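You operate a simulated robot arm through the tools that you are given. There is no shell and no other tool. Be economical: measure what you need, move in short steps, check, and stop when the job is done.

You run a simulated robot arm. Do the job below in one go: nothing can be reset, and whatever is moved stays where it is left.

Task
Pack the silver parts tin with 3 nuts and 3 washers and put its lid on.
Fine: from the hopper, the nuts first, then the washers, dial set for each; teal slide back out; nothing else in it, nothing spilt. Where these are worked on the way, their far stop is far enough and under half their travel is too little: teal slide.

It is judged by the outcome, as a careful person would: the job done as asked, and still so three seconds after it is handed in. It fails if anything else is knocked over, pushed out of place, dropped, spilled or broken. A push-on lid holds only when it is set on centred and level and pressed home; a screw cap is set on level and turned clockwise until tight.

Robot
A 7-joint arm with a two-finger parallel gripper, fixed in place. Base frame: the origin is at the foot of the arm, x ahead of it, y to its left, z up; the work surface is at about z = 0. Units: m, degrees, N and s.
With the tool pointing down near the work surface it reaches from about 0.24 to 0.62 m from the base axis. Its first joint turns from -66.0 to 66.0 degrees. Payload 2.6 kg.
Tool frame: the origin (TCP) lies between the finger pads and is the grasp point; the fingertips stand 0.03 m ahead of it; z points along the fingers, y is the line along which they close. Largest opening 0.094 m; finger width 0.028, thickness 0.01; the body of the gripper, 0.05 by 0.096 m, starts 0.055 m behind the TCP.
Orientation is that of the tool frame in the base frame, as a unit quaternion [x, y, z, w]. With the fingers straight down and closing along the base's y, the tool's x points along the base's -x, its y along +y and its z along -z.

Tools
- The arm moves only by the tool move_arm. Its argument "rows" is a list of rows, each a list of 7 numbers: the shift along the base's x, y, z in m, then the turn, a rotation vector about the base's x, y, z in degrees, then the opening, from 0 (shut) to 1 (fully open). In form: [[tx, ty, tz, rx, ry, rz, fingers], ...]. A call has 1 to 10 rows; each row shifts and turns the commanded pose from where the row before left it. A row lasts 0.2 s, in which the tool goes at most 0.05 m and 8.6 degrees; a call with a longer step from one row to the next is refused whole, and so is a gripper value outside its range. Where a pose cannot be reached the arm comes as near as it can. A force on the tool above 40 N (or 10 N above the force at the start of the call, whichever is more), or a blocked arm, ends the call early, and 0.2 s more pass. The fingers move at their own pace (about 0.072 m/s each) and stop on an object; they squeeze with about 32 N. The grip force told is the motor's: it shows also when the fingers shut on nothing. Time passes only in rows, and 0.2 s behind the last, so rows that do not move let the fingers close. The reply holds the time, the measured pose of the TCP, the force on the tool along the base axes, the opening and the grip force, in the units named above and with some noise, with the torque about the TCP (base axes, N m) and any sound that the robot's microphone picked up, and new pictures: "pictures" is both (left out), scene, wrist or none.
- Cameras (640 x 400 px; columns grow to the right, rows downward): "scene" is fixed at [0.047, 0.4411, 0.5707]; the picture's right is [-0.66, -0.75, 0.00], its down [-0.39, 0.34, -0.86] and it looks along [0.65, -0.57, -0.51] (base axes); focal length 327 px, centre (320, 200). "wrist" rides on the gripper at [0.076, 0.014, -0.102] in the tool frame; the picture's right is [-0.18, 0.98, 0.00], its down [-0.75, -0.14, -0.64] and it looks along [-0.63, -0.12, 0.77] (tool axes); focal length 243 px, centre (320, 200). There is no depth. A picture from a camera that has moved, and an enlarged one, comes with that camera's place and axes in the base frame and with its lens.
- enlarge(camera, box): a new picture of the part [left, top, right, bottom] of that camera's present view, enlarged. The clock stands still meanwhile.
- finish_job(): hands the job in; it is judged then, once.

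Work in short steps. Places have to be worked out from the pictures, the camera data and where the tool is seen: move nearer, look again, correct. Check each grasp and each placing, and mend what went wrong. You have 120 turns and 200 pictures in all, those below and enlarged ones among them. Open the gripper and draw the arm clear of the work before you hand the job in, unless the task says otherwise; then end with one line.

The tools are called after ">>>" as a command line: name --pt "numbers of a row" for each row, then --argument value for the rest, lists and objects as JSON in quotes. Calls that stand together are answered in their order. move_arm: Moves the arm, as the interface text tells. Its arguments: {"type":"object","properties":{"rows":{"type":"array","items":{"type":"array","items":{"type":"number"}}},"pictures":{"type":"string","enum":["both","scene","wrist","none"]}},"required":["rows"]} The other tools are called the same way: enlarge (camera, box) takes an enlarged picture of a part of a camera's view; finish_job () hands the job in.

At the start:

```text
t: 0.0
position: [0.3531, 0.0242, 0.322]
ee_rot: [0.0, 1.0, 0.0, 0.0]
ft_force: [-0.1, 0.8, -0.2]
moment: [-0.02, -0.03, 0.0]
gripper_width: 0.0941
finger_force: 0.1
```

scene: 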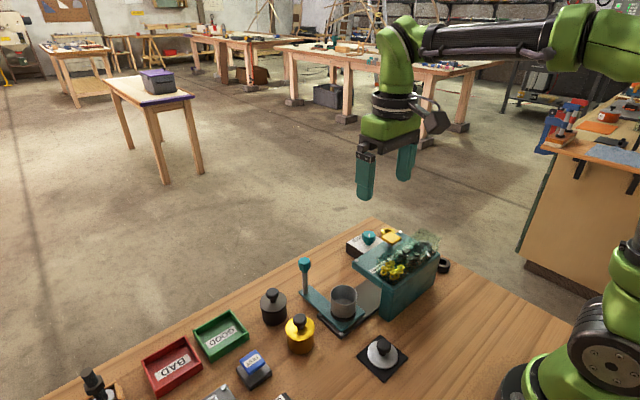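
wrist: 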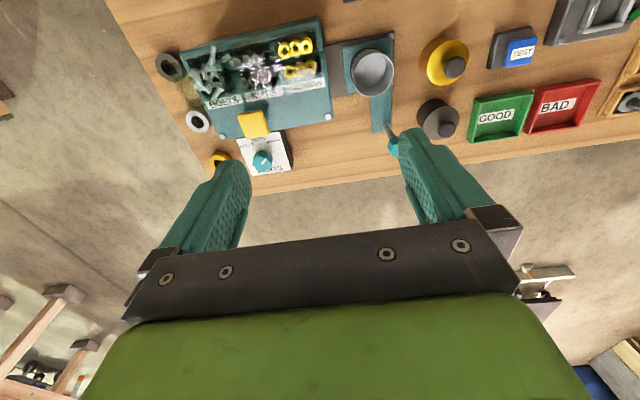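

I'll look closely at the hopper area first in both cameras.

>>> enlarge --camera "wrist" --box '[140, 0, 400, 180]'

>>> enlarge --camera "scene" --box '[200, 210, 480, 400]'

>>> enlarge --camera "wrist" --box '[380, 0, 640, 180]'

```text
2.22 times, centred on (270, 90) of wrist
camera zoom: at [0.2777, 0.0387, 0.4244], right [0.18, 0.98, 0.0], down [0.75, -0.14, 0.64], along [0.63, -0.12, -0.77], focal length 539 px, centre (431, 444)
```

zoom: 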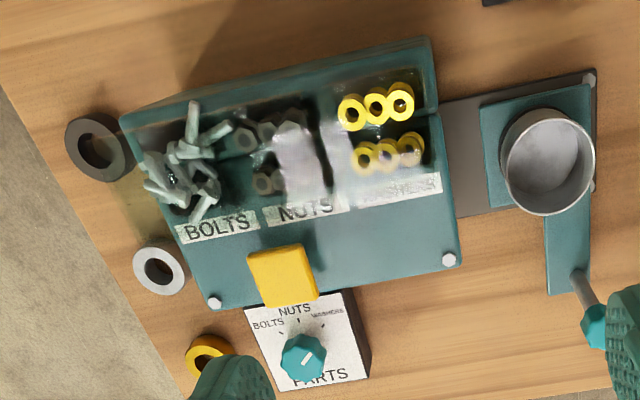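

```text
2.11 times, centred on (340, 305) of scene
camera zoom: at [0.047, 0.4411, 0.5707], right [-0.66, -0.75, 0.0], down [-0.39, 0.34, -0.86], along [0.65, -0.57, -0.51], focal length 688 px, centre (278, -21)
```

zoom: 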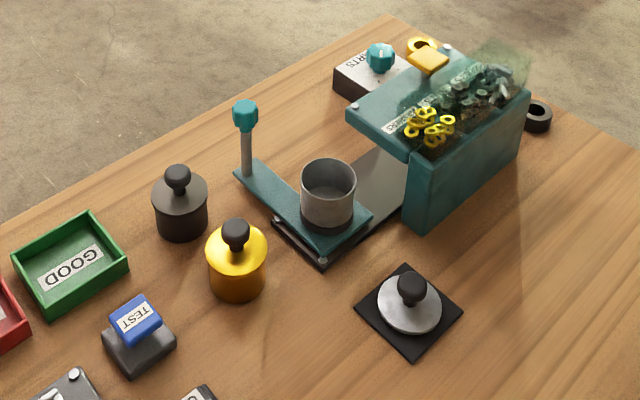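

```text
2.22 times, centred on (510, 90) of wrist
camera zoom: at [0.2777, 0.0387, 0.4244], right [0.18, 0.98, 0.0], down [0.75, -0.14, 0.64], along [0.63, -0.12, -0.77], focal length 539 px, centre (-102, 444)
```

zoom: 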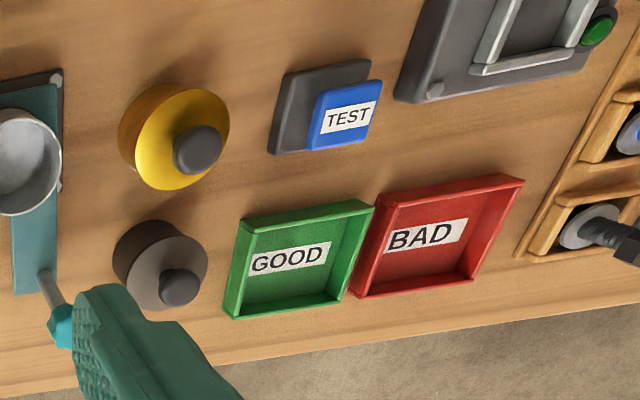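

The hopper button is near (0.386,-0.069,0.12), dial near (0.471,-0.098,0.06), slide knob near (0.46,0.112,0.105), tin near (0.366,0.091) and the silver lid near (0.256,0.102). I'll move back and across for a better look at the dial and pad.

>>> move_arm --pt "-0.03 -0.03 0 0 0 0 0.3" --pt "-0.03 -0.03 -0.01 0 0 0 0.0" --pt "-0.02 -0.03 -0.01 0 0 0 0.0" --pt "0 0 0 0 0 0 0" --pictures "wrist"

>>> enlarge --camera "wrist" --box '[200, 60, 440, 210]'

```text
t: 1.0
position: [0.2691, -0.0643, 0.3001]
ee_rot: [0.0, 1.0, 0.0, 0.0]
ft_force: [0.6, -0.7, 0.0]
moment: [-0.05, -0.01, 0.03]
gripper_width: 0.0001
finger_force: 31.6
camera wrist: at [0.1951, -0.0499, 0.4027], right [0.18, 0.98, 0.0], down [0.75, -0.14, 0.64], along [0.63, -0.12, -0.77], focal length 243 px, centre (320, 200)
```

wrist: 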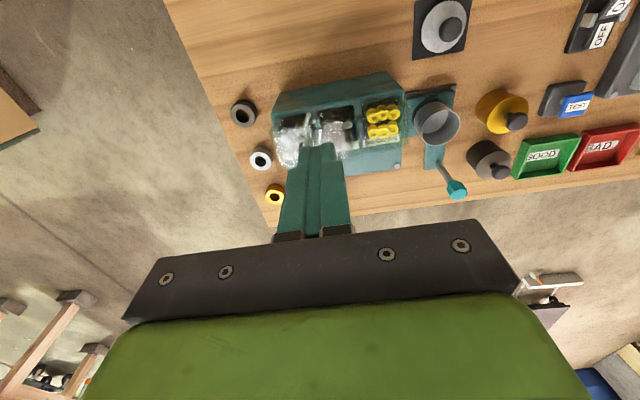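

```text
2.67 times, centred on (320, 135) of wrist
camera zoom: at [0.1951, -0.0499, 0.4027], right [0.18, 0.98, 0.0], down [0.75, -0.14, 0.64], along [0.63, -0.12, -0.77], focal length 647 px, centre (320, 373)
```

zoom: 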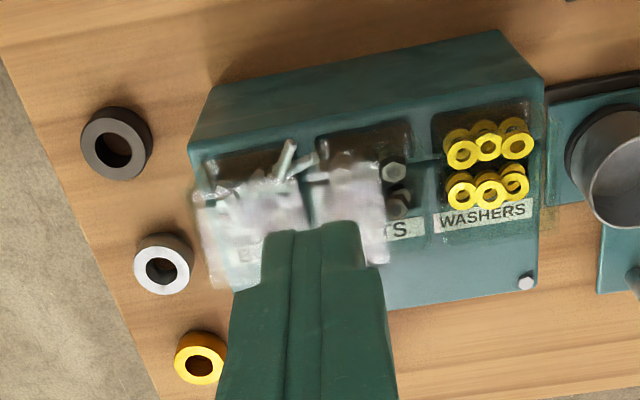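

Fingers block the dial. I'll move forward and to the left so that the dial shows beside the closed fingers.

>>> move_arm --pt "0.035 0.03 0 0 0 0 0" --pt "0.035 0.03 0 0 0 0 0" --pt "0.035 0.025 -0.02 0 0 0 0.0" --pt "0.025 0 -0.03 0 0 0 0" --pt "0 0 0 0 0 0 0" --pictures "wrist"

>>> enlarge --camera "wrist" --box '[160, 60, 320, 160]'

```text
t: 2.2
position: [0.4042, 0.0206, 0.2535]
ee_rot: [0.001, 1.0, -0.001, 0.0]
ft_force: [-0.1, 0.6, 0.9]
moment: [0.0, -0.03, -0.01]
gripper_width: 0.0001
finger_force: 32.1
camera wrist: at [0.3296, 0.0347, 0.3542], right [0.19, 0.98, 0.0], down [0.75, -0.14, 0.64], along [0.63, -0.12, -0.77], focal length 243 px, centre (320, 200)
```

wrist: 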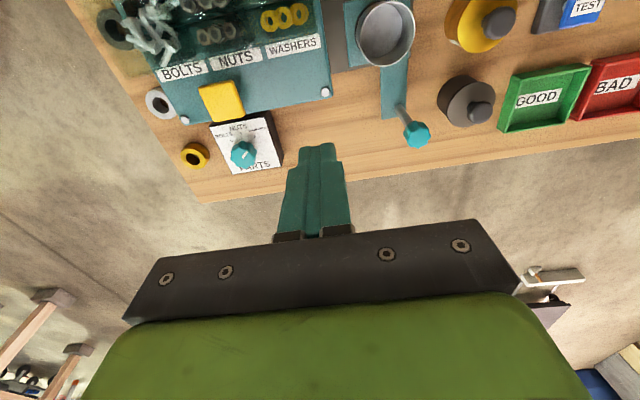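

```text
4.00 times, centred on (240, 110) of wrist
camera zoom: at [0.3296, 0.0347, 0.3542], right [0.19, 0.98, 0.0], down [0.75, -0.14, 0.64], along [0.63, -0.12, -0.77], focal length 970 px, centre (640, 560)
```

zoom: 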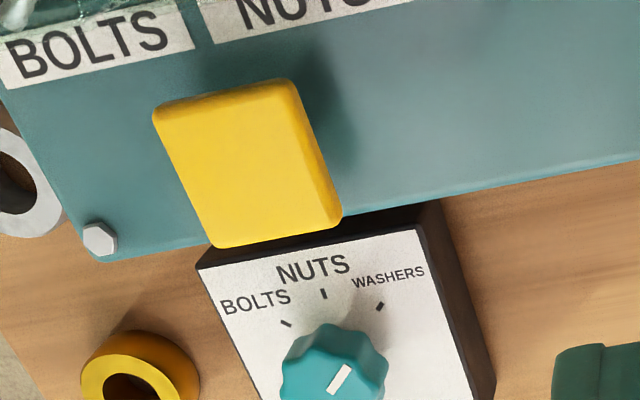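

The dial seems to point at washers; check in detail, and the slide too.

>>> enlarge --camera "wrist" --box '[200, 115, 296, 175]'

>>> enlarge --camera "scene" --box '[330, 210, 460, 330]'

>>> enlarge --camera "wrist" --box '[310, 0, 470, 150]'

```text
6.67 times, centred on (248, 145) of wrist
camera zoom: at [0.3296, 0.0347, 0.3542], right [0.19, 0.98, 0.0], down [0.75, -0.14, 0.64], along [0.63, -0.12, -0.77], focal length 1618 px, centre (800, 567)
```

zoom: 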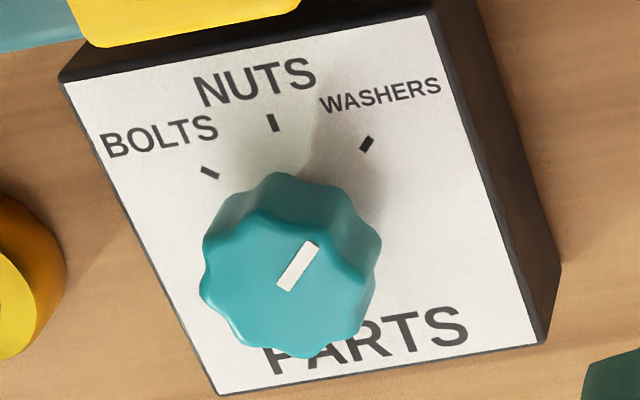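

```text
3.33 times, centred on (395, 270) of scene
camera zoom: at [0.0471, 0.4411, 0.5707], right [-0.66, -0.75, 0.0], down [-0.39, 0.34, -0.86], along [0.65, -0.57, -0.51], focal length 1090 px, centre (70, -33)
```

zoom: 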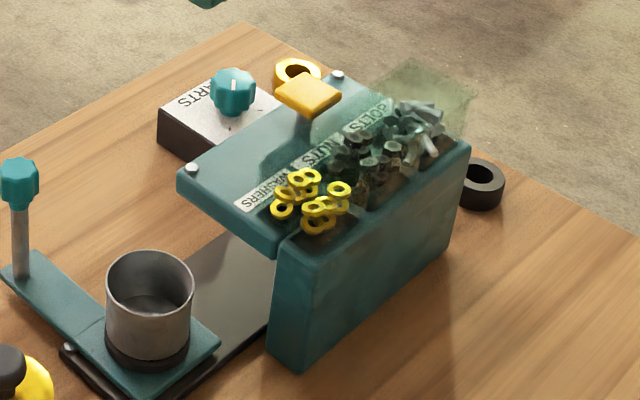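

```text
2.67 times, centred on (390, 75) of wrist
camera zoom: at [0.3296, 0.0347, 0.3542], right [0.19, 0.98, 0.0], down [0.75, -0.14, 0.64], along [0.63, -0.12, -0.77], focal length 647 px, centre (133, 533)
```

zoom: 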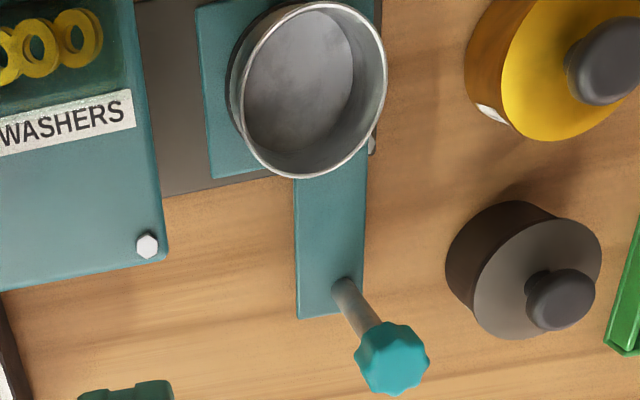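

Dial is on WASHERS now; NUTS is ~45° counter-clockwise from above (+z). The dial's axis is near (0.473,-0.097), knob top z≈0.06. I'll move over it, half open, at z≈0.12.

>>> move_arm --pt "0.02 -0.04 0 0 0 0 0.65" --pt "0.02 -0.04 -0.0 0 0 0 0.65" --pt "0.02 -0.037 -0.02 0 0 0 0.65" --pt "0.01 0 -0.045 0 0 0 0.65" --pt "0 0 -0.045 0 0 0 0.65" --pt "0 0 -0.02 0 0 0 0.65"

>>> enlarge --camera "scene" --box '[330, 190, 460, 290]'

```text
t: 3.6
position: [0.4744, -0.0983, 0.1219]
ee_rot: [0.0, 1.0, 0.001, 0.0]
ft_force: [-1.3, 0.9, -0.3]
moment: [0.01, -0.01, 0.01]
gripper_width: 0.0612
finger_force: 0.0
camera wrist: at [0.3988, -0.0841, 0.2247], right [0.19, 0.98, 0.0], down [0.75, -0.14, 0.64], along [0.63, -0.12, -0.77], focal length 243 px, centre (320, 200)
```

scene: 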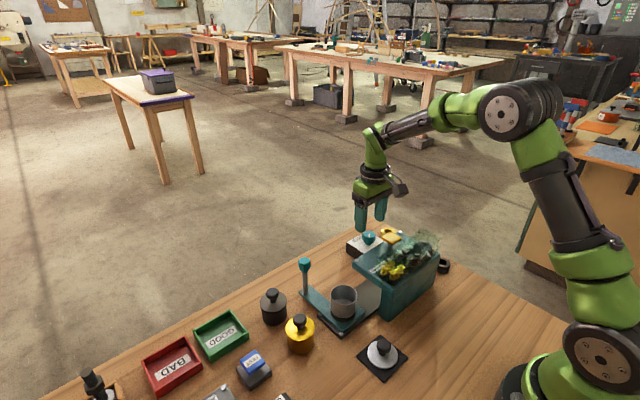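
wrist: 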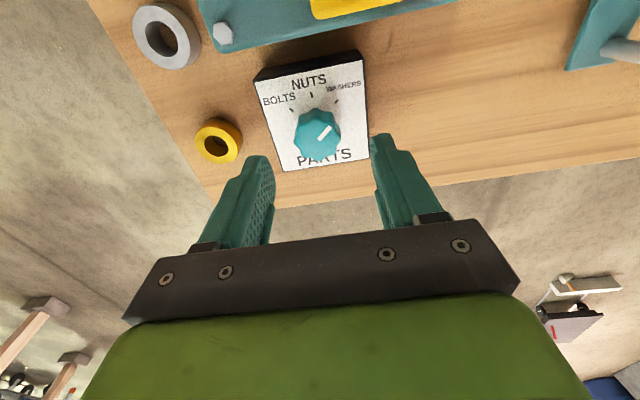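

```text
4.00 times, centred on (395, 240) of scene
camera zoom: at [0.0471, 0.4411, 0.5707], right [-0.66, -0.75, 0.0], down [-0.39, 0.34, -0.86], along [0.65, -0.57, -0.51], focal length 1308 px, centre (20, 40)
```

zoom: 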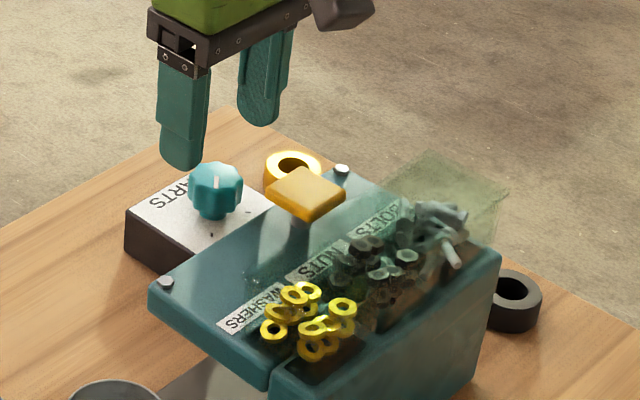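

Knob appears near (0.478,-0.100). Shift slightly and lower so that the tips are just above the knob, then look.

>>> move_arm --pt "0.003 -0.001 -0.015 0 0 0 0.65" --pt "0 0 -0.01 0 0 0 0.65" --pt "0 0 0 0 0 0 0.65" --pictures "wrist"

>>> enlarge --camera "scene" --box '[340, 200, 420, 260]'

```text
t: 4.4
position: [0.4761, -0.0992, 0.097]
ee_rot: [0.001, 1.0, 0.0, 0.0]
ft_force: [1.2, 0.5, 0.1]
moment: [-0.02, 0.0, 0.03]
gripper_width: 0.061
finger_force: 0.1
camera wrist: at [0.4012, -0.085, 0.1989], right [0.18, 0.98, 0.0], down [0.75, -0.14, 0.64], along [0.63, -0.12, -0.77], focal length 243 px, centre (320, 200)
```

wrist: 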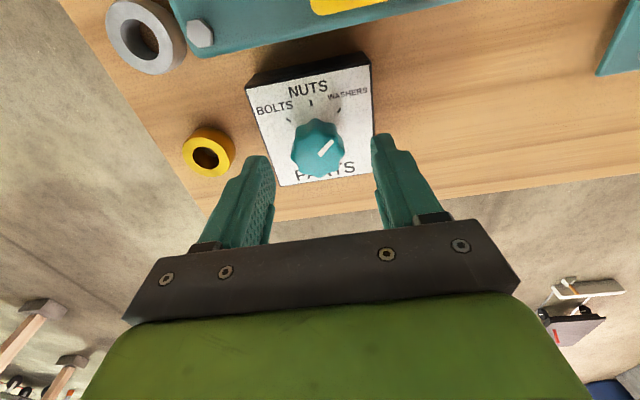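

```text
6.67 times, centred on (380, 230) of scene
camera zoom: at [0.0471, 0.4411, 0.5707], right [-0.66, -0.75, 0.0], down [-0.39, 0.34, -0.86], along [0.65, -0.57, -0.51], focal length 2180 px, centre (-80, 0)
```

zoom: 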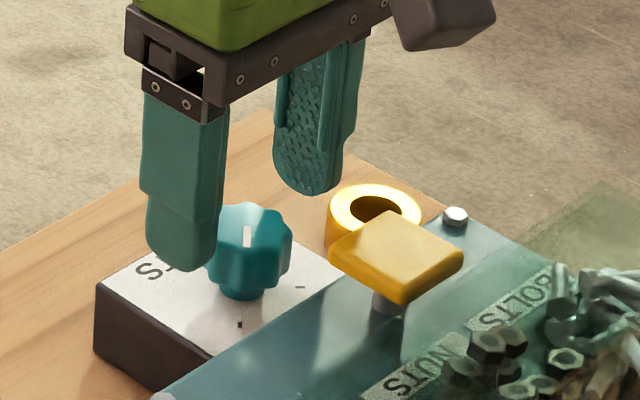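

The tool axis projects right on the dial centre. I descend gently.

>>> move_arm --pt "0.001 0 -0.007 0 0 0 0.65" --pt "0 0 -0.007 0 0 0 0.65" --pt "0 0 0 0 0 0 0.65" --pictures "wrist"

>>> enlarge --camera "scene" --box '[340, 200, 420, 260]'

```text
t: 5.2
position: [0.4777, -0.0989, 0.0831]
ee_rot: [0.0, 1.0, 0.0, 0.0]
ft_force: [0.1, -0.4, -0.4]
moment: [-0.01, 0.01, 0.03]
gripper_width: 0.0612
finger_force: 0.1
camera wrist: at [0.4024, -0.0842, 0.1857], right [0.19, 0.98, 0.0], down [0.75, -0.14, 0.64], along [0.63, -0.12, -0.77], focal length 243 px, centre (320, 200)
```

wrist: 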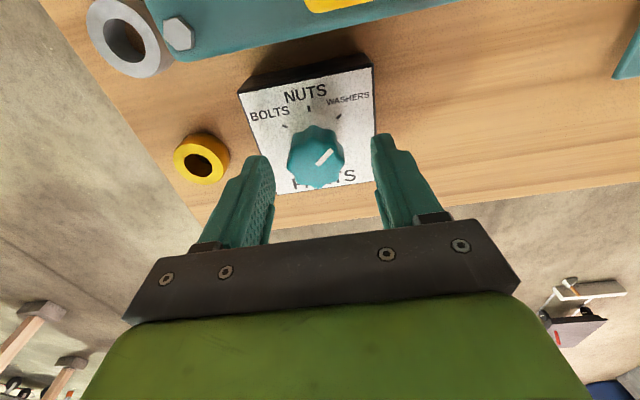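

```text
6.67 times, centred on (380, 230) of scene
camera zoom: at [0.0471, 0.4411, 0.5707], right [-0.66, -0.75, 0.0], down [-0.39, 0.34, -0.86], along [0.65, -0.57, -0.51], focal length 2180 px, centre (-80, 0)
```

zoom: 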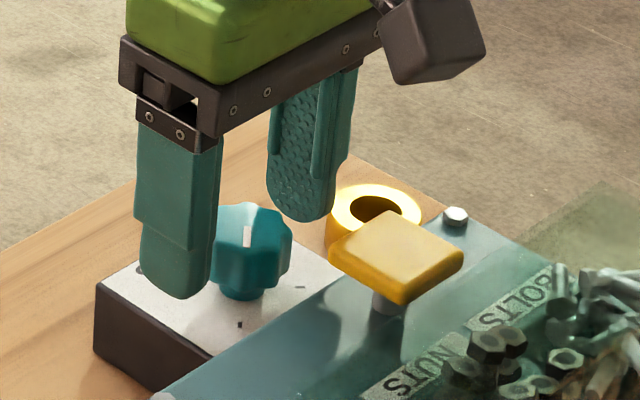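

Clear so far; a further ~10 mm down, then close.

>>> move_arm --pt "0 0 -0.006 0 0 0 0.65" --pt "0 0 -0.005 0 0 0 0.65" --pt "0 0 0 0 0 0 0.2" --pt "0 0 0 0 0 0 0.2" --pictures "both"

>>> enlarge --camera "scene" --box '[340, 200, 420, 260]'

```text
t: 6.2
position: [0.4765, -0.101, 0.072]
ee_rot: [0.002, 1.0, -0.002, 0.001]
ft_force: [0.6, -8.6, -2.4]
moment: [-0.17, -0.42, 0.03]
gripper_width: 0.0325
finger_force: 44.4
camera wrist: at [0.4017, -0.086, 0.1745], right [0.19, 0.98, 0.0], down [0.75, -0.14, 0.64], along [0.63, -0.12, -0.77], focal length 243 px, centre (320, 200)
```

scene: 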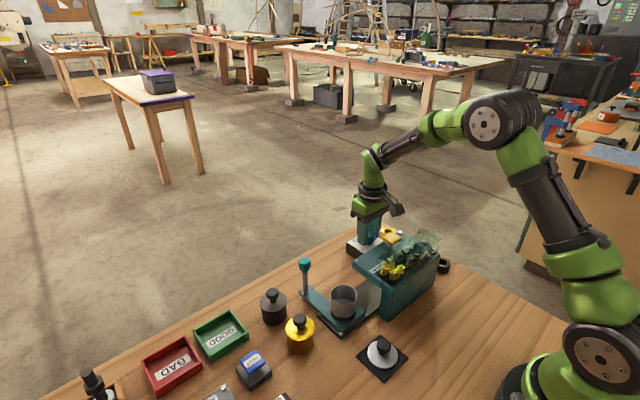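
wrist: 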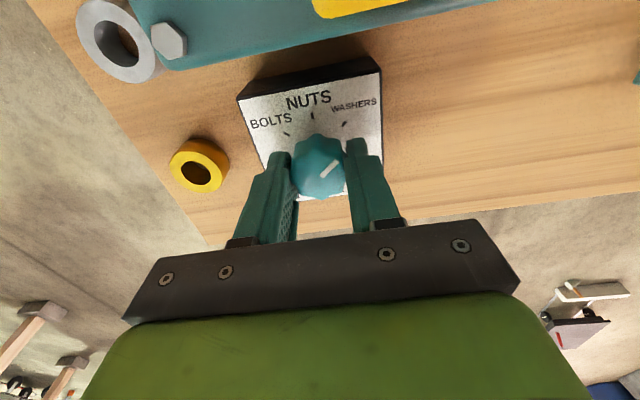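

```text
6.67 times, centred on (380, 230) of scene
camera zoom: at [0.0471, 0.4411, 0.5707], right [-0.66, -0.75, 0.0], down [-0.39, 0.34, -0.86], along [0.65, -0.57, -0.51], focal length 2180 px, centre (-80, 0)
```

zoom: 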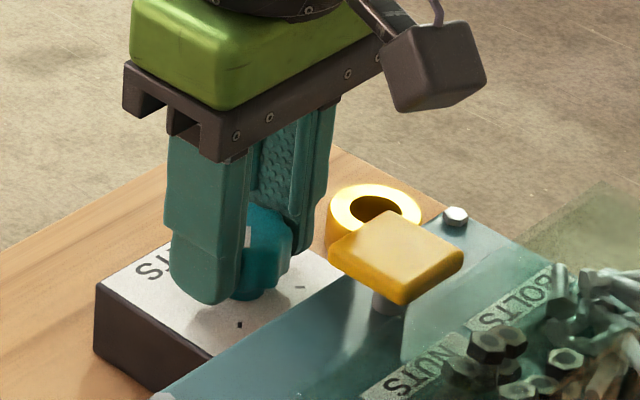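

Gripped (32.5 mm). Ease the y by 2 mm and turn +45° about z.

>>> move_arm --pt "0 -0.002 0 0 0 7.5 0.2" --pt "0 0 0 0 0 7.5 0.2" --pt "0 0 0 0 0 7.5 0.2" --pt "0 0 0 0 0 7.5 0.2" --pt "0 0 0 0 0 7.5 0.2" --pt "0 0 0 0 0 7.5 0.2" --pt "0 0 0 0 0 0 0.2" --pictures "wrist"

>>> enlarge --camera "scene" --box '[340, 200, 420, 260]'

```text
t: 7.8
position: [0.4762, -0.0982, 0.0725]
ee_rot: [-0.382, 0.924, 0.002, -0.001]
ft_force: [-14.7, 8.6, 11.3]
moment: [-0.3, 0.9, -0.02]
gripper_width: 0.0325
finger_force: 45.3
camera wrist: at [0.4139, -0.1437, 0.1747], right [-0.57, 0.82, 0.0], down [0.63, 0.43, 0.64], along [0.53, 0.37, -0.77], focal length 243 px, centre (320, 200)
```

wrist: 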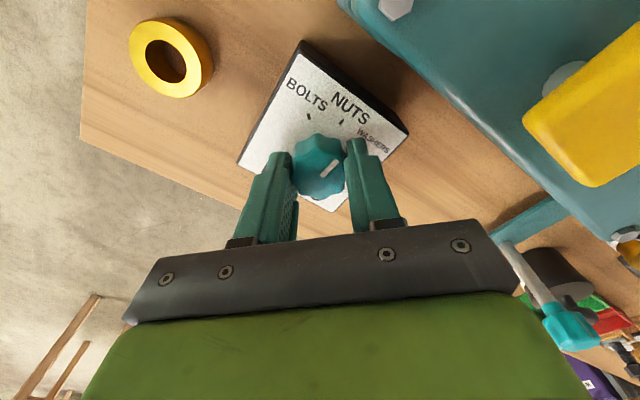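

```text
6.67 times, centred on (380, 230) of scene
camera zoom: at [0.047, 0.4411, 0.5707], right [-0.66, -0.75, 0.0], down [-0.39, 0.34, -0.86], along [0.65, -0.57, -0.51], focal length 2180 px, centre (-80, 0)
```

zoom: 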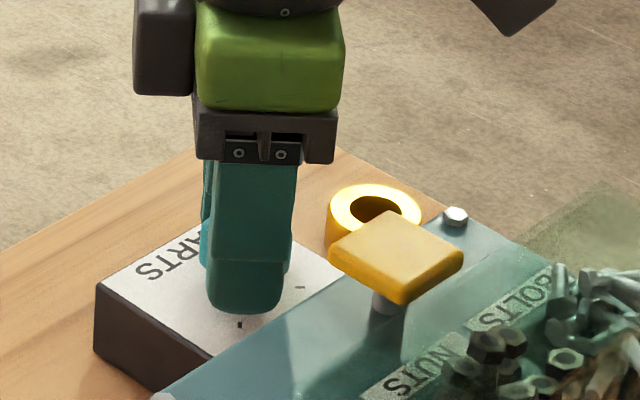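

The knob turned with the gripper. Open, rise and check the pointer.

>>> move_arm --pt "0 0 0 0 0 0 0.65" --pt "0 0 0 0 0 0 0.65" --pt "0 0 0.02 0 0 0 0.65" --pt "0 0 0.03 0 0 0 0.65" --pt "0 0 0.03 0 0 -8 0.65" --pt "0 0 0 0 0 -8 0.65" --pt "0 0 0 0 0 -8 0.65" --pt "0 0 0 0 0 -8 0.65" --pt "0 0 0 0 0 -8 0.65" --pt "0 0 0 0 0 -5 0.65" --pictures "none"

>>> enlarge --camera "wrist" --box '[240, 50, 400, 150]'

```text
t: 10.0
position: [0.4762, -0.1005, 0.1523]
ee_rot: [0.001, 1.0, 0.0, -0.001]
ft_force: [-0.1, -0.3, 1.0]
moment: [0.01, 0.02, 0.03]
gripper_width: 0.0611
finger_force: 0.0
```

```text
4.00 times, centred on (320, 100) of wrist
camera zoom: at [0.4012, -0.086, 0.2545], right [0.19, 0.98, 0.0], down [0.75, -0.14, 0.64], along [0.63, -0.12, -0.77], focal length 970 px, centre (320, 600)
```

zoom: 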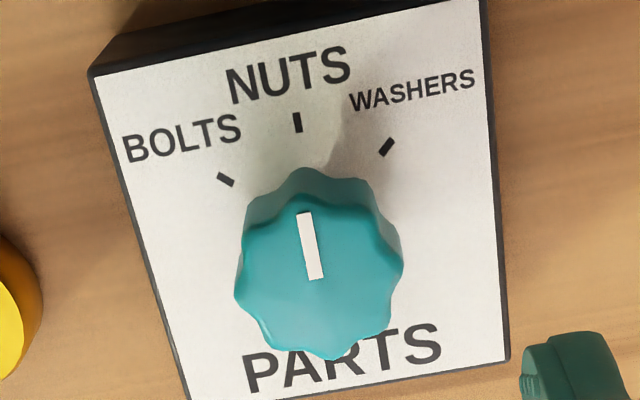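

Dial is on NUTS. Next the slide handle: go up and over to near (0.456,0.112), stop above for a look.

>>> move_arm --pt "0 0 0.045 0 0 0 0.65" --pt "0 0.04 0.01 0 0 0 0.65" --pt "-0.005 0.045 0 0 0 0 0.65" --pt "-0.005 0.045 0 0 0 0 0.65" --pt "-0.005 0.045 0 0 0 0 0.65" --pt "-0.005 0.037 -0.02 0 0 0 0.65" --pt "0 0 0 0 0 0 0.65" --pictures "both"

```text
t: 11.6
position: [0.4573, 0.1117, 0.1866]
ee_rot: [0.001, 1.0, 0.001, 0.0]
ft_force: [-0.1, 0.3, -0.3]
moment: [0.01, 0.0, -0.01]
gripper_width: 0.0609
finger_force: 0.0
camera wrist: at [0.3818, 0.1251, 0.2886], right [0.19, 0.98, 0.0], down [0.75, -0.14, 0.64], along [0.63, -0.12, -0.77], focal length 243 px, centre (320, 200)
```

scene: 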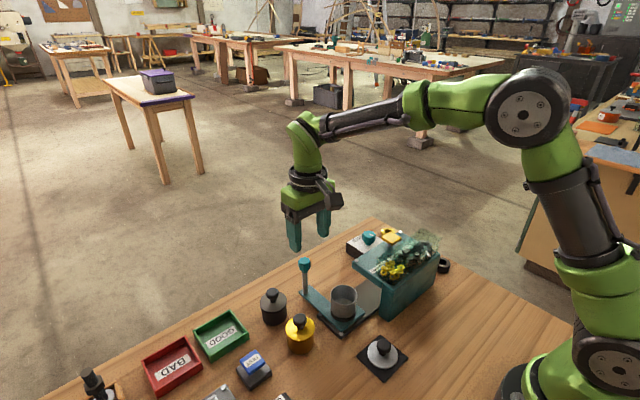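
wrist: 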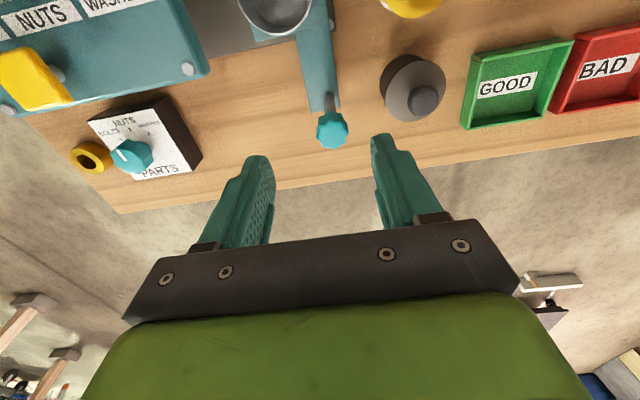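

Handle knob is about (0.464,0.118,0.098). Correct and descend with fingers astride it.

>>> move_arm --pt "0.0065 0.0065 -0.03 0 0 0 0.65" --pt "0 0 -0.02 0 0 0 0.65" --pt "0 0 0 0 0 0 0.65" --pictures "wrist"

>>> enlarge --camera "scene" --box '[250, 200, 370, 300]'

```text
t: 12.4
position: [0.4611, 0.1187, 0.1367]
ee_rot: [0.001, 1.0, 0.0, 0.001]
ft_force: [0.5, -0.6, -0.8]
moment: [0.0, 0.01, -0.03]
gripper_width: 0.0609
finger_force: 0.1
camera wrist: at [0.3874, 0.1322, 0.2385], right [0.19, 0.98, 0.0], down [0.75, -0.14, 0.64], along [0.63, -0.12, -0.77], focal length 243 px, centre (320, 200)
```

wrist: 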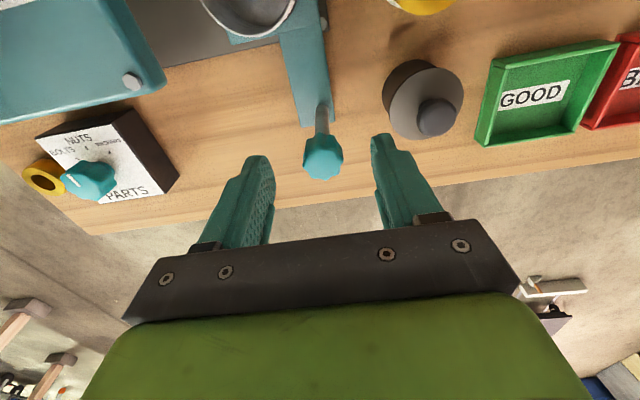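

```text
4.00 times, centred on (310, 250) of scene
camera zoom: at [0.0471, 0.4411, 0.5707], right [-0.66, -0.75, 0.0], down [-0.39, 0.34, -0.86], along [0.65, -0.57, -0.51], focal length 1308 px, centre (360, 0)
```

zoom: 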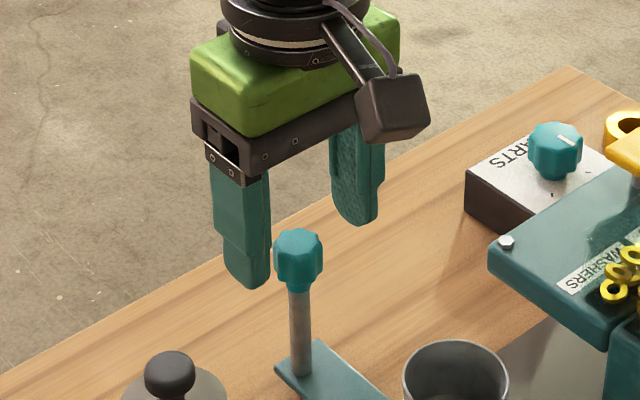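

Well aligned; descend 35 mm and close.

>>> move_arm --pt "0.001 0.001 -0.018 0 0 0 0.65" --pt "0 0 -0.017 0 0 0 0.65" --pt "0 0 0 0 0 0 0.2" --pt "0 0 0 0 0 0 0.2" --pictures "wrist"

>>> enlarge --camera "scene" --box '[250, 200, 370, 300]'

```text
t: 13.4
position: [0.4641, 0.1199, 0.1028]
ee_rot: [0.0, 1.0, 0.0, 0.001]
ft_force: [0.5, 0.2, -2.6]
moment: [0.07, -0.42, -0.11]
gripper_width: 0.0246
finger_force: 41.8
camera wrist: at [0.3894, 0.1332, 0.2036], right [0.18, 0.98, 0.0], down [0.75, -0.14, 0.64], along [0.63, -0.12, -0.77], focal length 243 px, centre (320, 200)
```

wrist: 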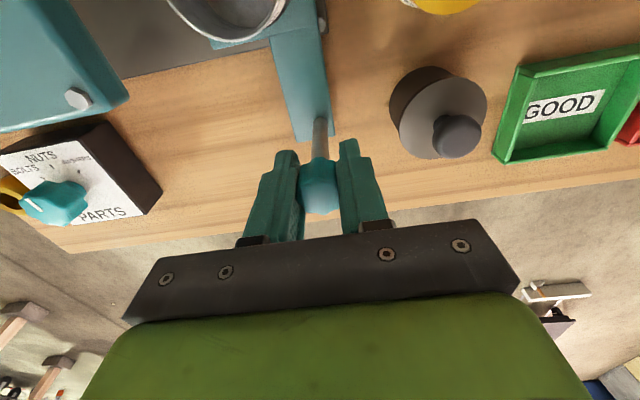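

```text
4.00 times, centred on (310, 250) of scene
camera zoom: at [0.0471, 0.4411, 0.5707], right [-0.66, -0.75, 0.0], down [-0.39, 0.34, -0.86], along [0.65, -0.57, -0.51], focal length 1308 px, centre (360, 0)
```

zoom: 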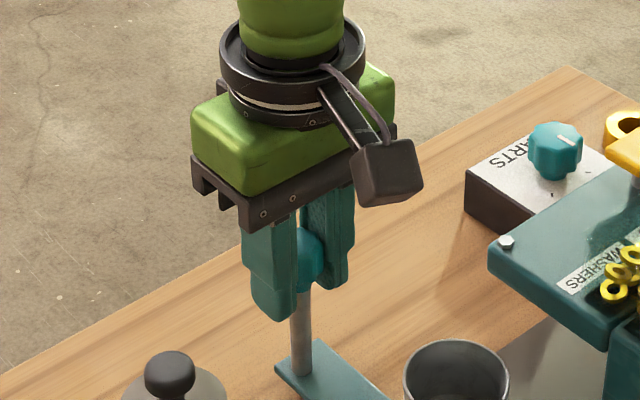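

Gripped at the handle. Slide gently along −y, 10 mm per row.

>>> move_arm --pt "0 -0.006 0 0 0 0 0.2" --pt "0 -0.01 0 0 0 0 0.2" --pt "0 -0.01 0 0 0 0 0.2" --pt "0 -0.01 0 0 0 0 0.2" --pt "0 -0.01 0 0 0 0 0.2" --pt "0 -0.01 0 0 0 0 0.2" --pt "0 -0.01 0 0 0 0 0.2" --pt "0 -0.006 0 0 0 0 0.2" --pictures "both"

```text
t: 15.2
position: [0.4647, 0.0477, 0.1017]
ee_rot: [0.001, 1.0, 0.0, 0.0]
ft_force: [2.7, 0.7, 2.5]
moment: [0.08, 0.88, -0.2]
gripper_width: 0.0245
finger_force: 45.1
camera wrist: at [0.3892, 0.0616, 0.2035], right [0.18, 0.98, 0.0], down [0.75, -0.14, 0.64], along [0.63, -0.12, -0.77], focal length 243 px, centre (320, 200)
```

scene: 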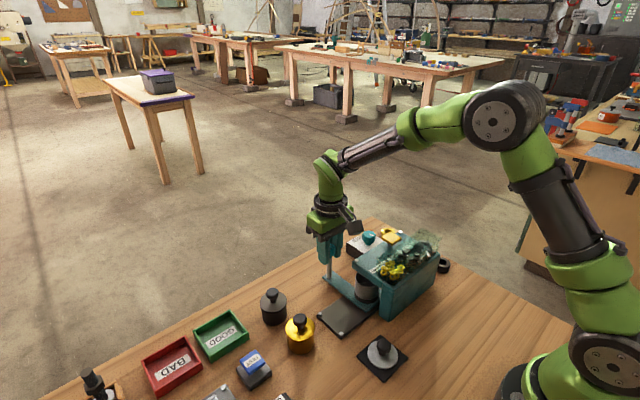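
wrist: 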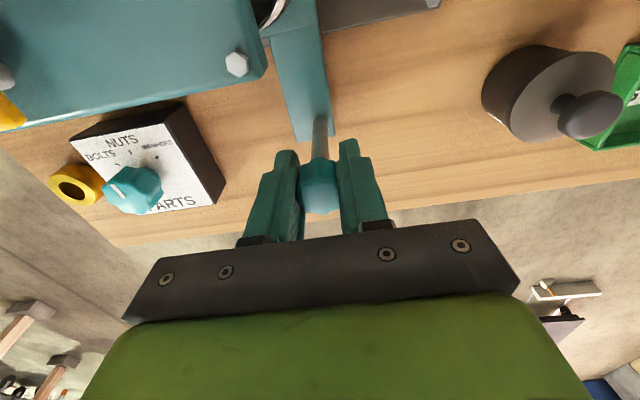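

Sliding smoothly. Continue in smaller steps to the far stop.

>>> move_arm --pt "0 -0.008 0 0 0 0 0.2" --pt "0 -0.008 0 0 0 0 0.2" --pt "0 -0.008 0 0 0 0 0.2" --pt "0 -0.008 0 0 0 0 0.2" --pt "0 -0.008 0 0 0 0 0.2" --pt "0 -0.006 0 0 0 0 0.2" --pt "0 0 0 0 0 0 0.2" --pictures "both"

```text
t: 16.8
position: [0.4634, 0.0044, 0.1028]
ee_rot: [-0.002, 1.0, 0.003, 0.0]
ft_force: [20.8, 21.4, -23.6]
moment: [0.05, -0.25, -0.02]
gripper_width: 0.0248
finger_force: 44.8
camera wrist: at [0.3887, 0.0175, 0.2044], right [0.18, 0.98, 0.01], down [0.75, -0.14, 0.64], along [0.63, -0.11, -0.77], focal length 243 px, centre (320, 200)
```

scene: 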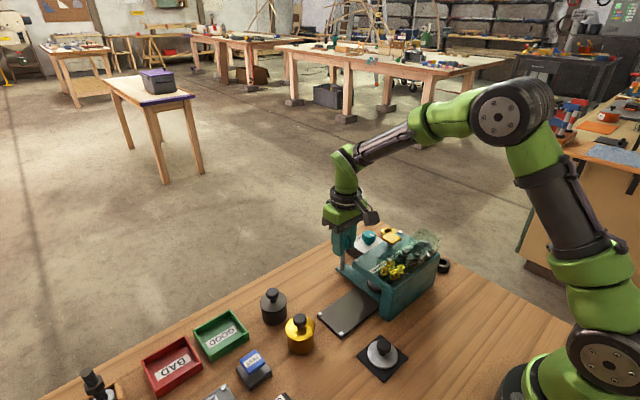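
wrist: 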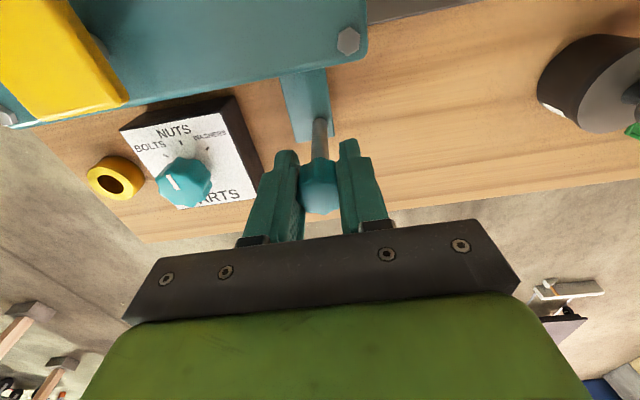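

It resists at y≈0.004 (21 N): likely the far stop. Confirm by a further 3 mm nudge.

>>> move_arm --pt "0 -0.002 0 0 0 0 0.2" --pt "0 -0.001 0 0 0 0 0.2" --pictures "none"

>>> enlarge --camera "scene" --box '[320, 210, 460, 330]'

```text
t: 17.4
position: [0.4635, 0.0055, 0.1028]
ee_rot: [-0.003, 1.0, 0.004, -0.001]
ft_force: [11.4, 29.2, -18.1]
moment: [0.03, -0.66, 0.06]
gripper_width: 0.0248
finger_force: 45.0
```

```text
3.33 times, centred on (390, 270) of scene
camera zoom: at [0.0471, 0.4411, 0.5707], right [-0.66, -0.75, 0.0], down [-0.39, 0.34, -0.86], along [0.65, -0.57, -0.51], focal length 1090 px, centre (87, -33)
```

zoom: 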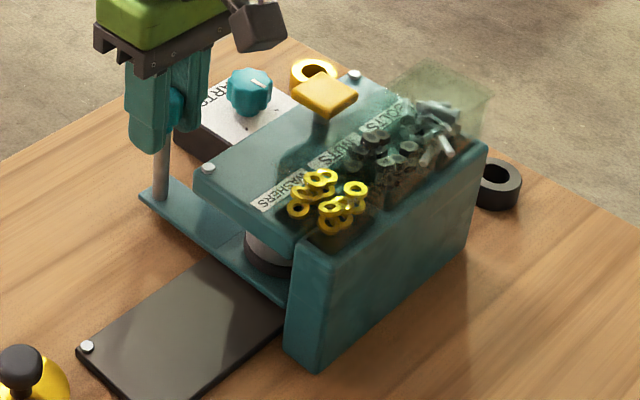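

Firm stop reached. Ease off, release, rise and go toward the yellow button with fingers shut.

>>> move_arm --pt "0 0.006 0 0 0 0 0.2" --pt "0 0 0 0 0 0 0.65" --pt "0 0 0 0 0 0 0.65" --pt "0 0 0.04 0 0 0 0.65" --pt "0 0 0.045 0 0 0 0.65" --pt "-0.03 -0.03 0.01 0 0 0 0.0" --pt "-0.03 -0.03 0 0 0 0 0.0" --pt "-0.01 -0.01 0 0 0 0 0.0" --pt "0 0 0 0 0 0 0" --pictures "both"

>>> enlarge --camera "scene" --box '[320, 190, 460, 310]'

```text
t: 19.4
position: [0.3942, -0.0655, 0.1976]
ee_rot: [0.0, 1.0, 0.0, 0.0]
ft_force: [0.0, -0.9, 0.1]
moment: [0.01, 0.0, -0.01]
gripper_width: 0.0001
finger_force: 31.9
camera wrist: at [0.3192, -0.0515, 0.2991], right [0.18, 0.98, 0.0], down [0.75, -0.14, 0.64], along [0.63, -0.12, -0.77], focal length 243 px, centre (320, 200)
```

scene: 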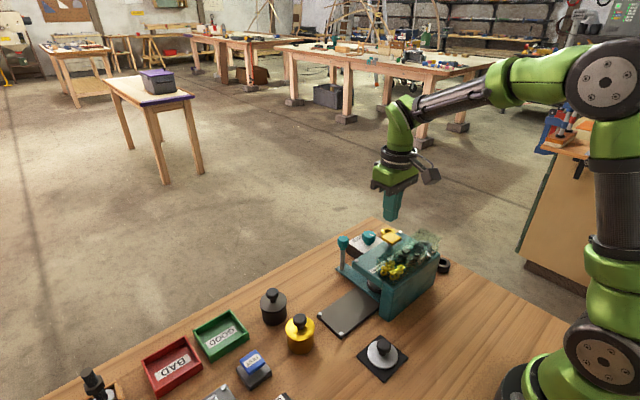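
wrist: 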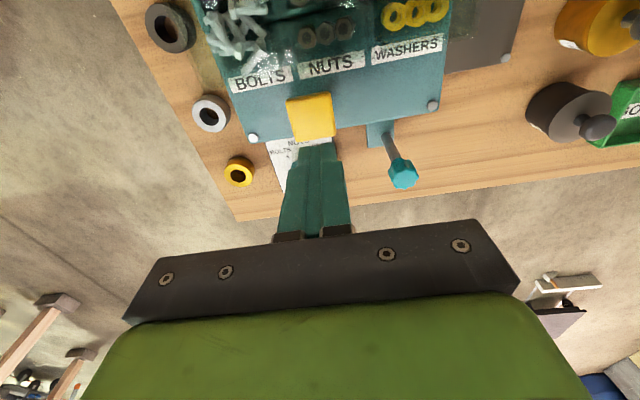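

```text
3.33 times, centred on (390, 250) of scene
camera zoom: at [0.047, 0.4411, 0.5707], right [-0.66, -0.75, 0.0], down [-0.39, 0.34, -0.86], along [0.65, -0.57, -0.51], focal length 1090 px, centre (87, 33)
```

zoom: 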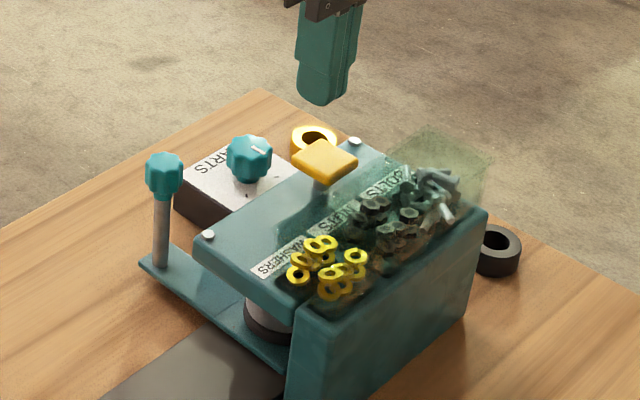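

Button top is at (0.386,-0.070,0.12). Position over it and come down to just above.

>>> move_arm --pt "-0.008 -0.0045 -0.02 0 0 0 0" --pt "0 0 -0.02 0 0 0 0" --pt "0 0 0 0 0 0 0" --pictures "wrist"

>>> enlarge --camera "scene" --box '[350, 190, 450, 270]'

```text
t: 20.2
position: [0.3859, -0.0684, 0.158]
ee_rot: [0.001, 1.0, 0.0, 0.0]
ft_force: [-0.2, -0.5, 0.6]
moment: [0.0, 0.01, 0.0]
gripper_width: 0.0
finger_force: 32.4
camera wrist: at [0.3111, -0.0556, 0.2595], right [0.18, 0.98, 0.0], down [0.75, -0.14, 0.64], along [0.63, -0.12, -0.77], focal length 243 px, centre (320, 200)
```

wrist: 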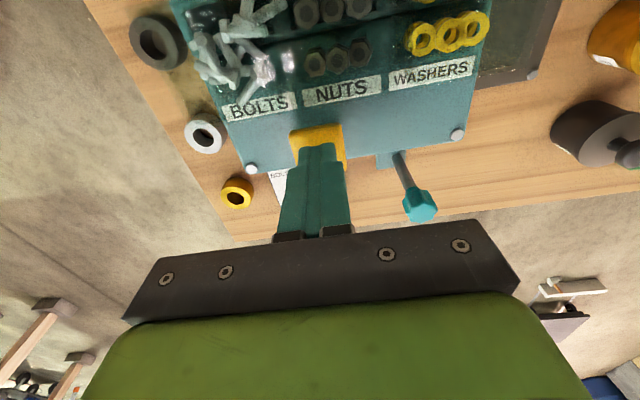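

```text
5.00 times, centred on (400, 230) of scene
camera zoom: at [0.0471, 0.4411, 0.5707], right [-0.66, -0.75, 0.0], down [-0.39, 0.34, -0.86], along [0.65, -0.57, -0.51], focal length 1635 px, centre (-80, 50)
```

zoom: 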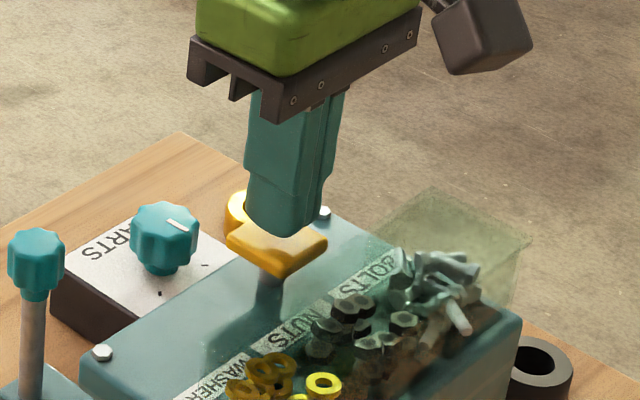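

Centred above the button. Press down in small steps, watching force and sound.

>>> move_arm --pt "0 0 -0.004 0 0 0 0" --pt "0 0 -0.003 0 0 0 0" --pt "0 0 -0.003 0 0 0 0" --pt "0 0 -0.003 0 0 0 0" --pt "0 0 -0.003 0 0 0 0" --pictures "wrist"

>>> enlarge --camera "scene" --box '[350, 190, 450, 270]'

```text
t: 21.4
position: [0.3854, -0.0699, 0.141]
ee_rot: [0.001, 1.0, 0.001, 0.0]
ft_force: [1.0, -1.6, 1.2]
moment: [-0.01, -0.01, 0.02]
gripper_width: 0.0002
finger_force: 32.0
heard: click
camera wrist: at [0.311, -0.0562, 0.2438], right [0.19, 0.98, 0.0], down [0.75, -0.14, 0.64], along [0.63, -0.12, -0.77], focal length 243 px, centre (320, 200)
```

wrist: 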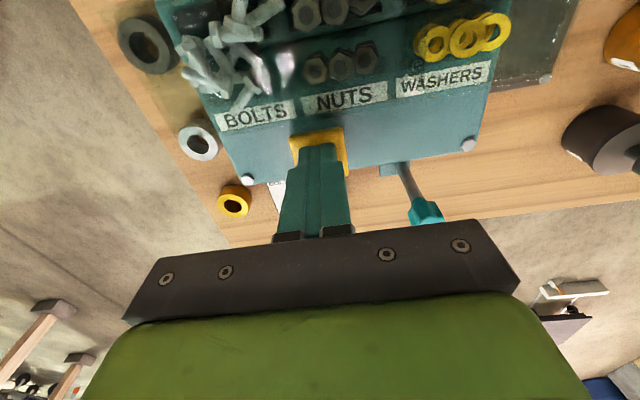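

```text
5.00 times, centred on (400, 230) of scene
camera zoom: at [0.047, 0.4411, 0.5707], right [-0.66, -0.75, 0.0], down [-0.39, 0.34, -0.86], along [0.65, -0.57, -0.51], focal length 1635 px, centre (-80, 50)
```

zoom: 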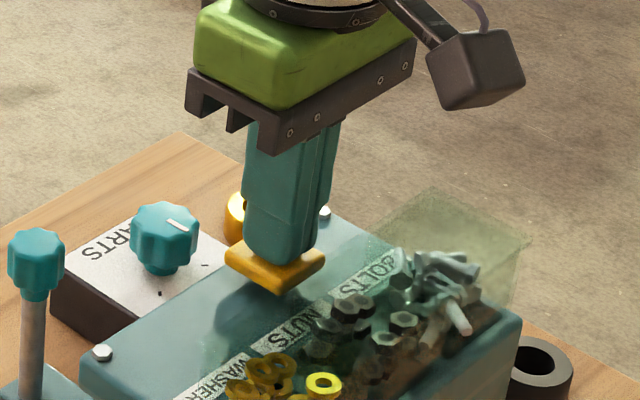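

A click was heard. Raise to release and listen.

>>> move_arm --pt "0 0 0.006 0 0 0 0" --pt "0 0 0.006 0 0 0 0" --pt "0 0 0.005 0 0 0 0" --pt "0 0 0 0 0 0 0" --pictures "none"

>>> enlarge --camera "scene" --box '[320, 210, 450, 320]'

```text
t: 22.4
position: [0.3855, -0.0695, 0.1586]
ee_rot: [0.001, 1.0, -0.001, 0.0]
ft_force: [-0.1, 0.3, 0.7]
moment: [-0.01, -0.02, -0.02]
gripper_width: 0.0
finger_force: 31.6
```

```text
3.64 times, centred on (385, 265) of scene
camera zoom: at [0.047, 0.4411, 0.5707], right [-0.66, -0.75, 0.0], down [-0.39, 0.34, -0.86], along [0.65, -0.57, -0.51], focal length 1189 px, centre (84, -36)
```

zoom: 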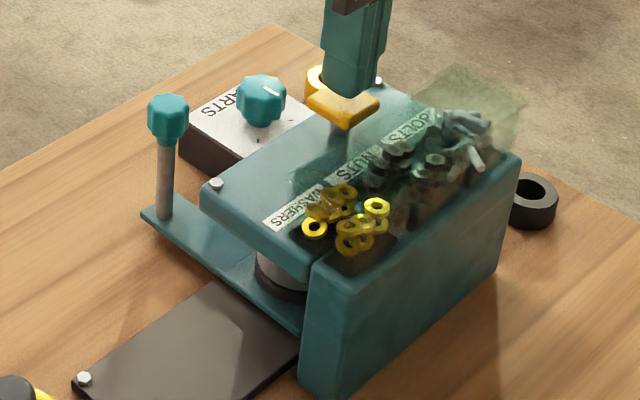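

To be sure one press gives one nut, I'll pull the slide out and look. Go back to the handle.

>>> move_arm --pt "0 0 0.037 0 0 0 0.0" --pt "0.03 0.03 0 0 0 0 0.65" --pt "0.03 0.03 0 0 0 0 0.65" --pt "0.0185 0.0155 0 0 0 0 0.65" --pt "0 0 -0.04 0 0 0 0.65" --pt "0 0 -0.02 0 0 0 0.65" --pt "0 0 0 0 0 0 0.65" --pictures "wrist"

```text
t: 24.0
position: [0.4656, 0.0085, 0.1345]
ee_rot: [0.0, 1.0, 0.001, 0.0]
ft_force: [0.2, -0.3, 0.3]
moment: [-0.02, 0.0, 0.01]
gripper_width: 0.0613
finger_force: 0.1
camera wrist: at [0.3907, 0.0214, 0.2372], right [0.18, 0.98, 0.0], down [0.75, -0.14, 0.64], along [0.63, -0.12, -0.77], focal length 243 px, centre (320, 200)
```

wrist: 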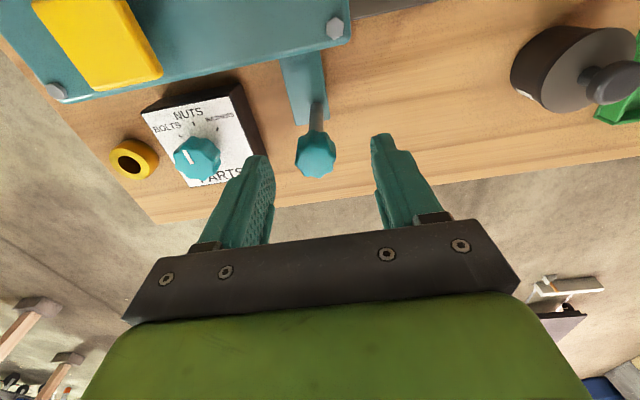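

Aligned; lower and grip.

>>> move_arm --pt "-0.001 -0.002 -0.017 0 0 0 0.65" --pt "0 0 -0.015 0 0 0 0.65" --pt "0 0 0 0 0 0 0.2" --pt "0 0 0 0 0 0 0.2" --pt "0 0.005 0 0 0 0 0.2" --pt "0 0.01 0 0 0 0 0.2" --pt "0 0.01 0 0 0 0 0.2" --pt "0 0.01 0 0 0 0 0.2" --pt "0 0.01 0 0 0 0 0.2" --pt "0 0.01 0 0 0 0 0.2" --pictures "wrist"

```text
t: 26.2
position: [0.4643, 0.0589, 0.1034]
ee_rot: [0.0, 1.0, 0.0, 0.0]
ft_force: [-12.9, -1.6, 19.7]
moment: [0.0, -0.66, -0.02]
gripper_width: 0.0243
finger_force: 45.2
camera wrist: at [0.389, 0.0732, 0.2062], right [0.18, 0.98, 0.0], down [0.75, -0.14, 0.64], along [0.63, -0.12, -0.77], focal length 243 px, centre (320, 200)
```

wrist: 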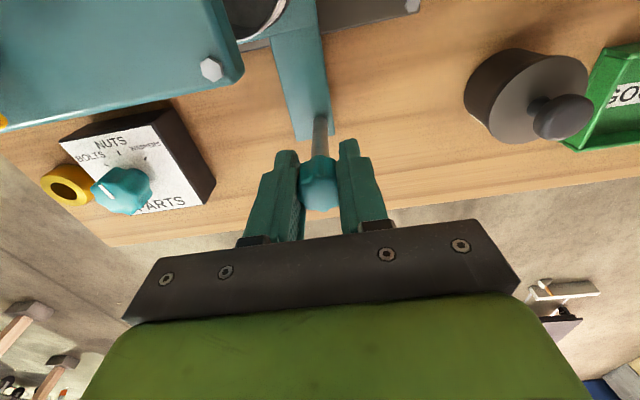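

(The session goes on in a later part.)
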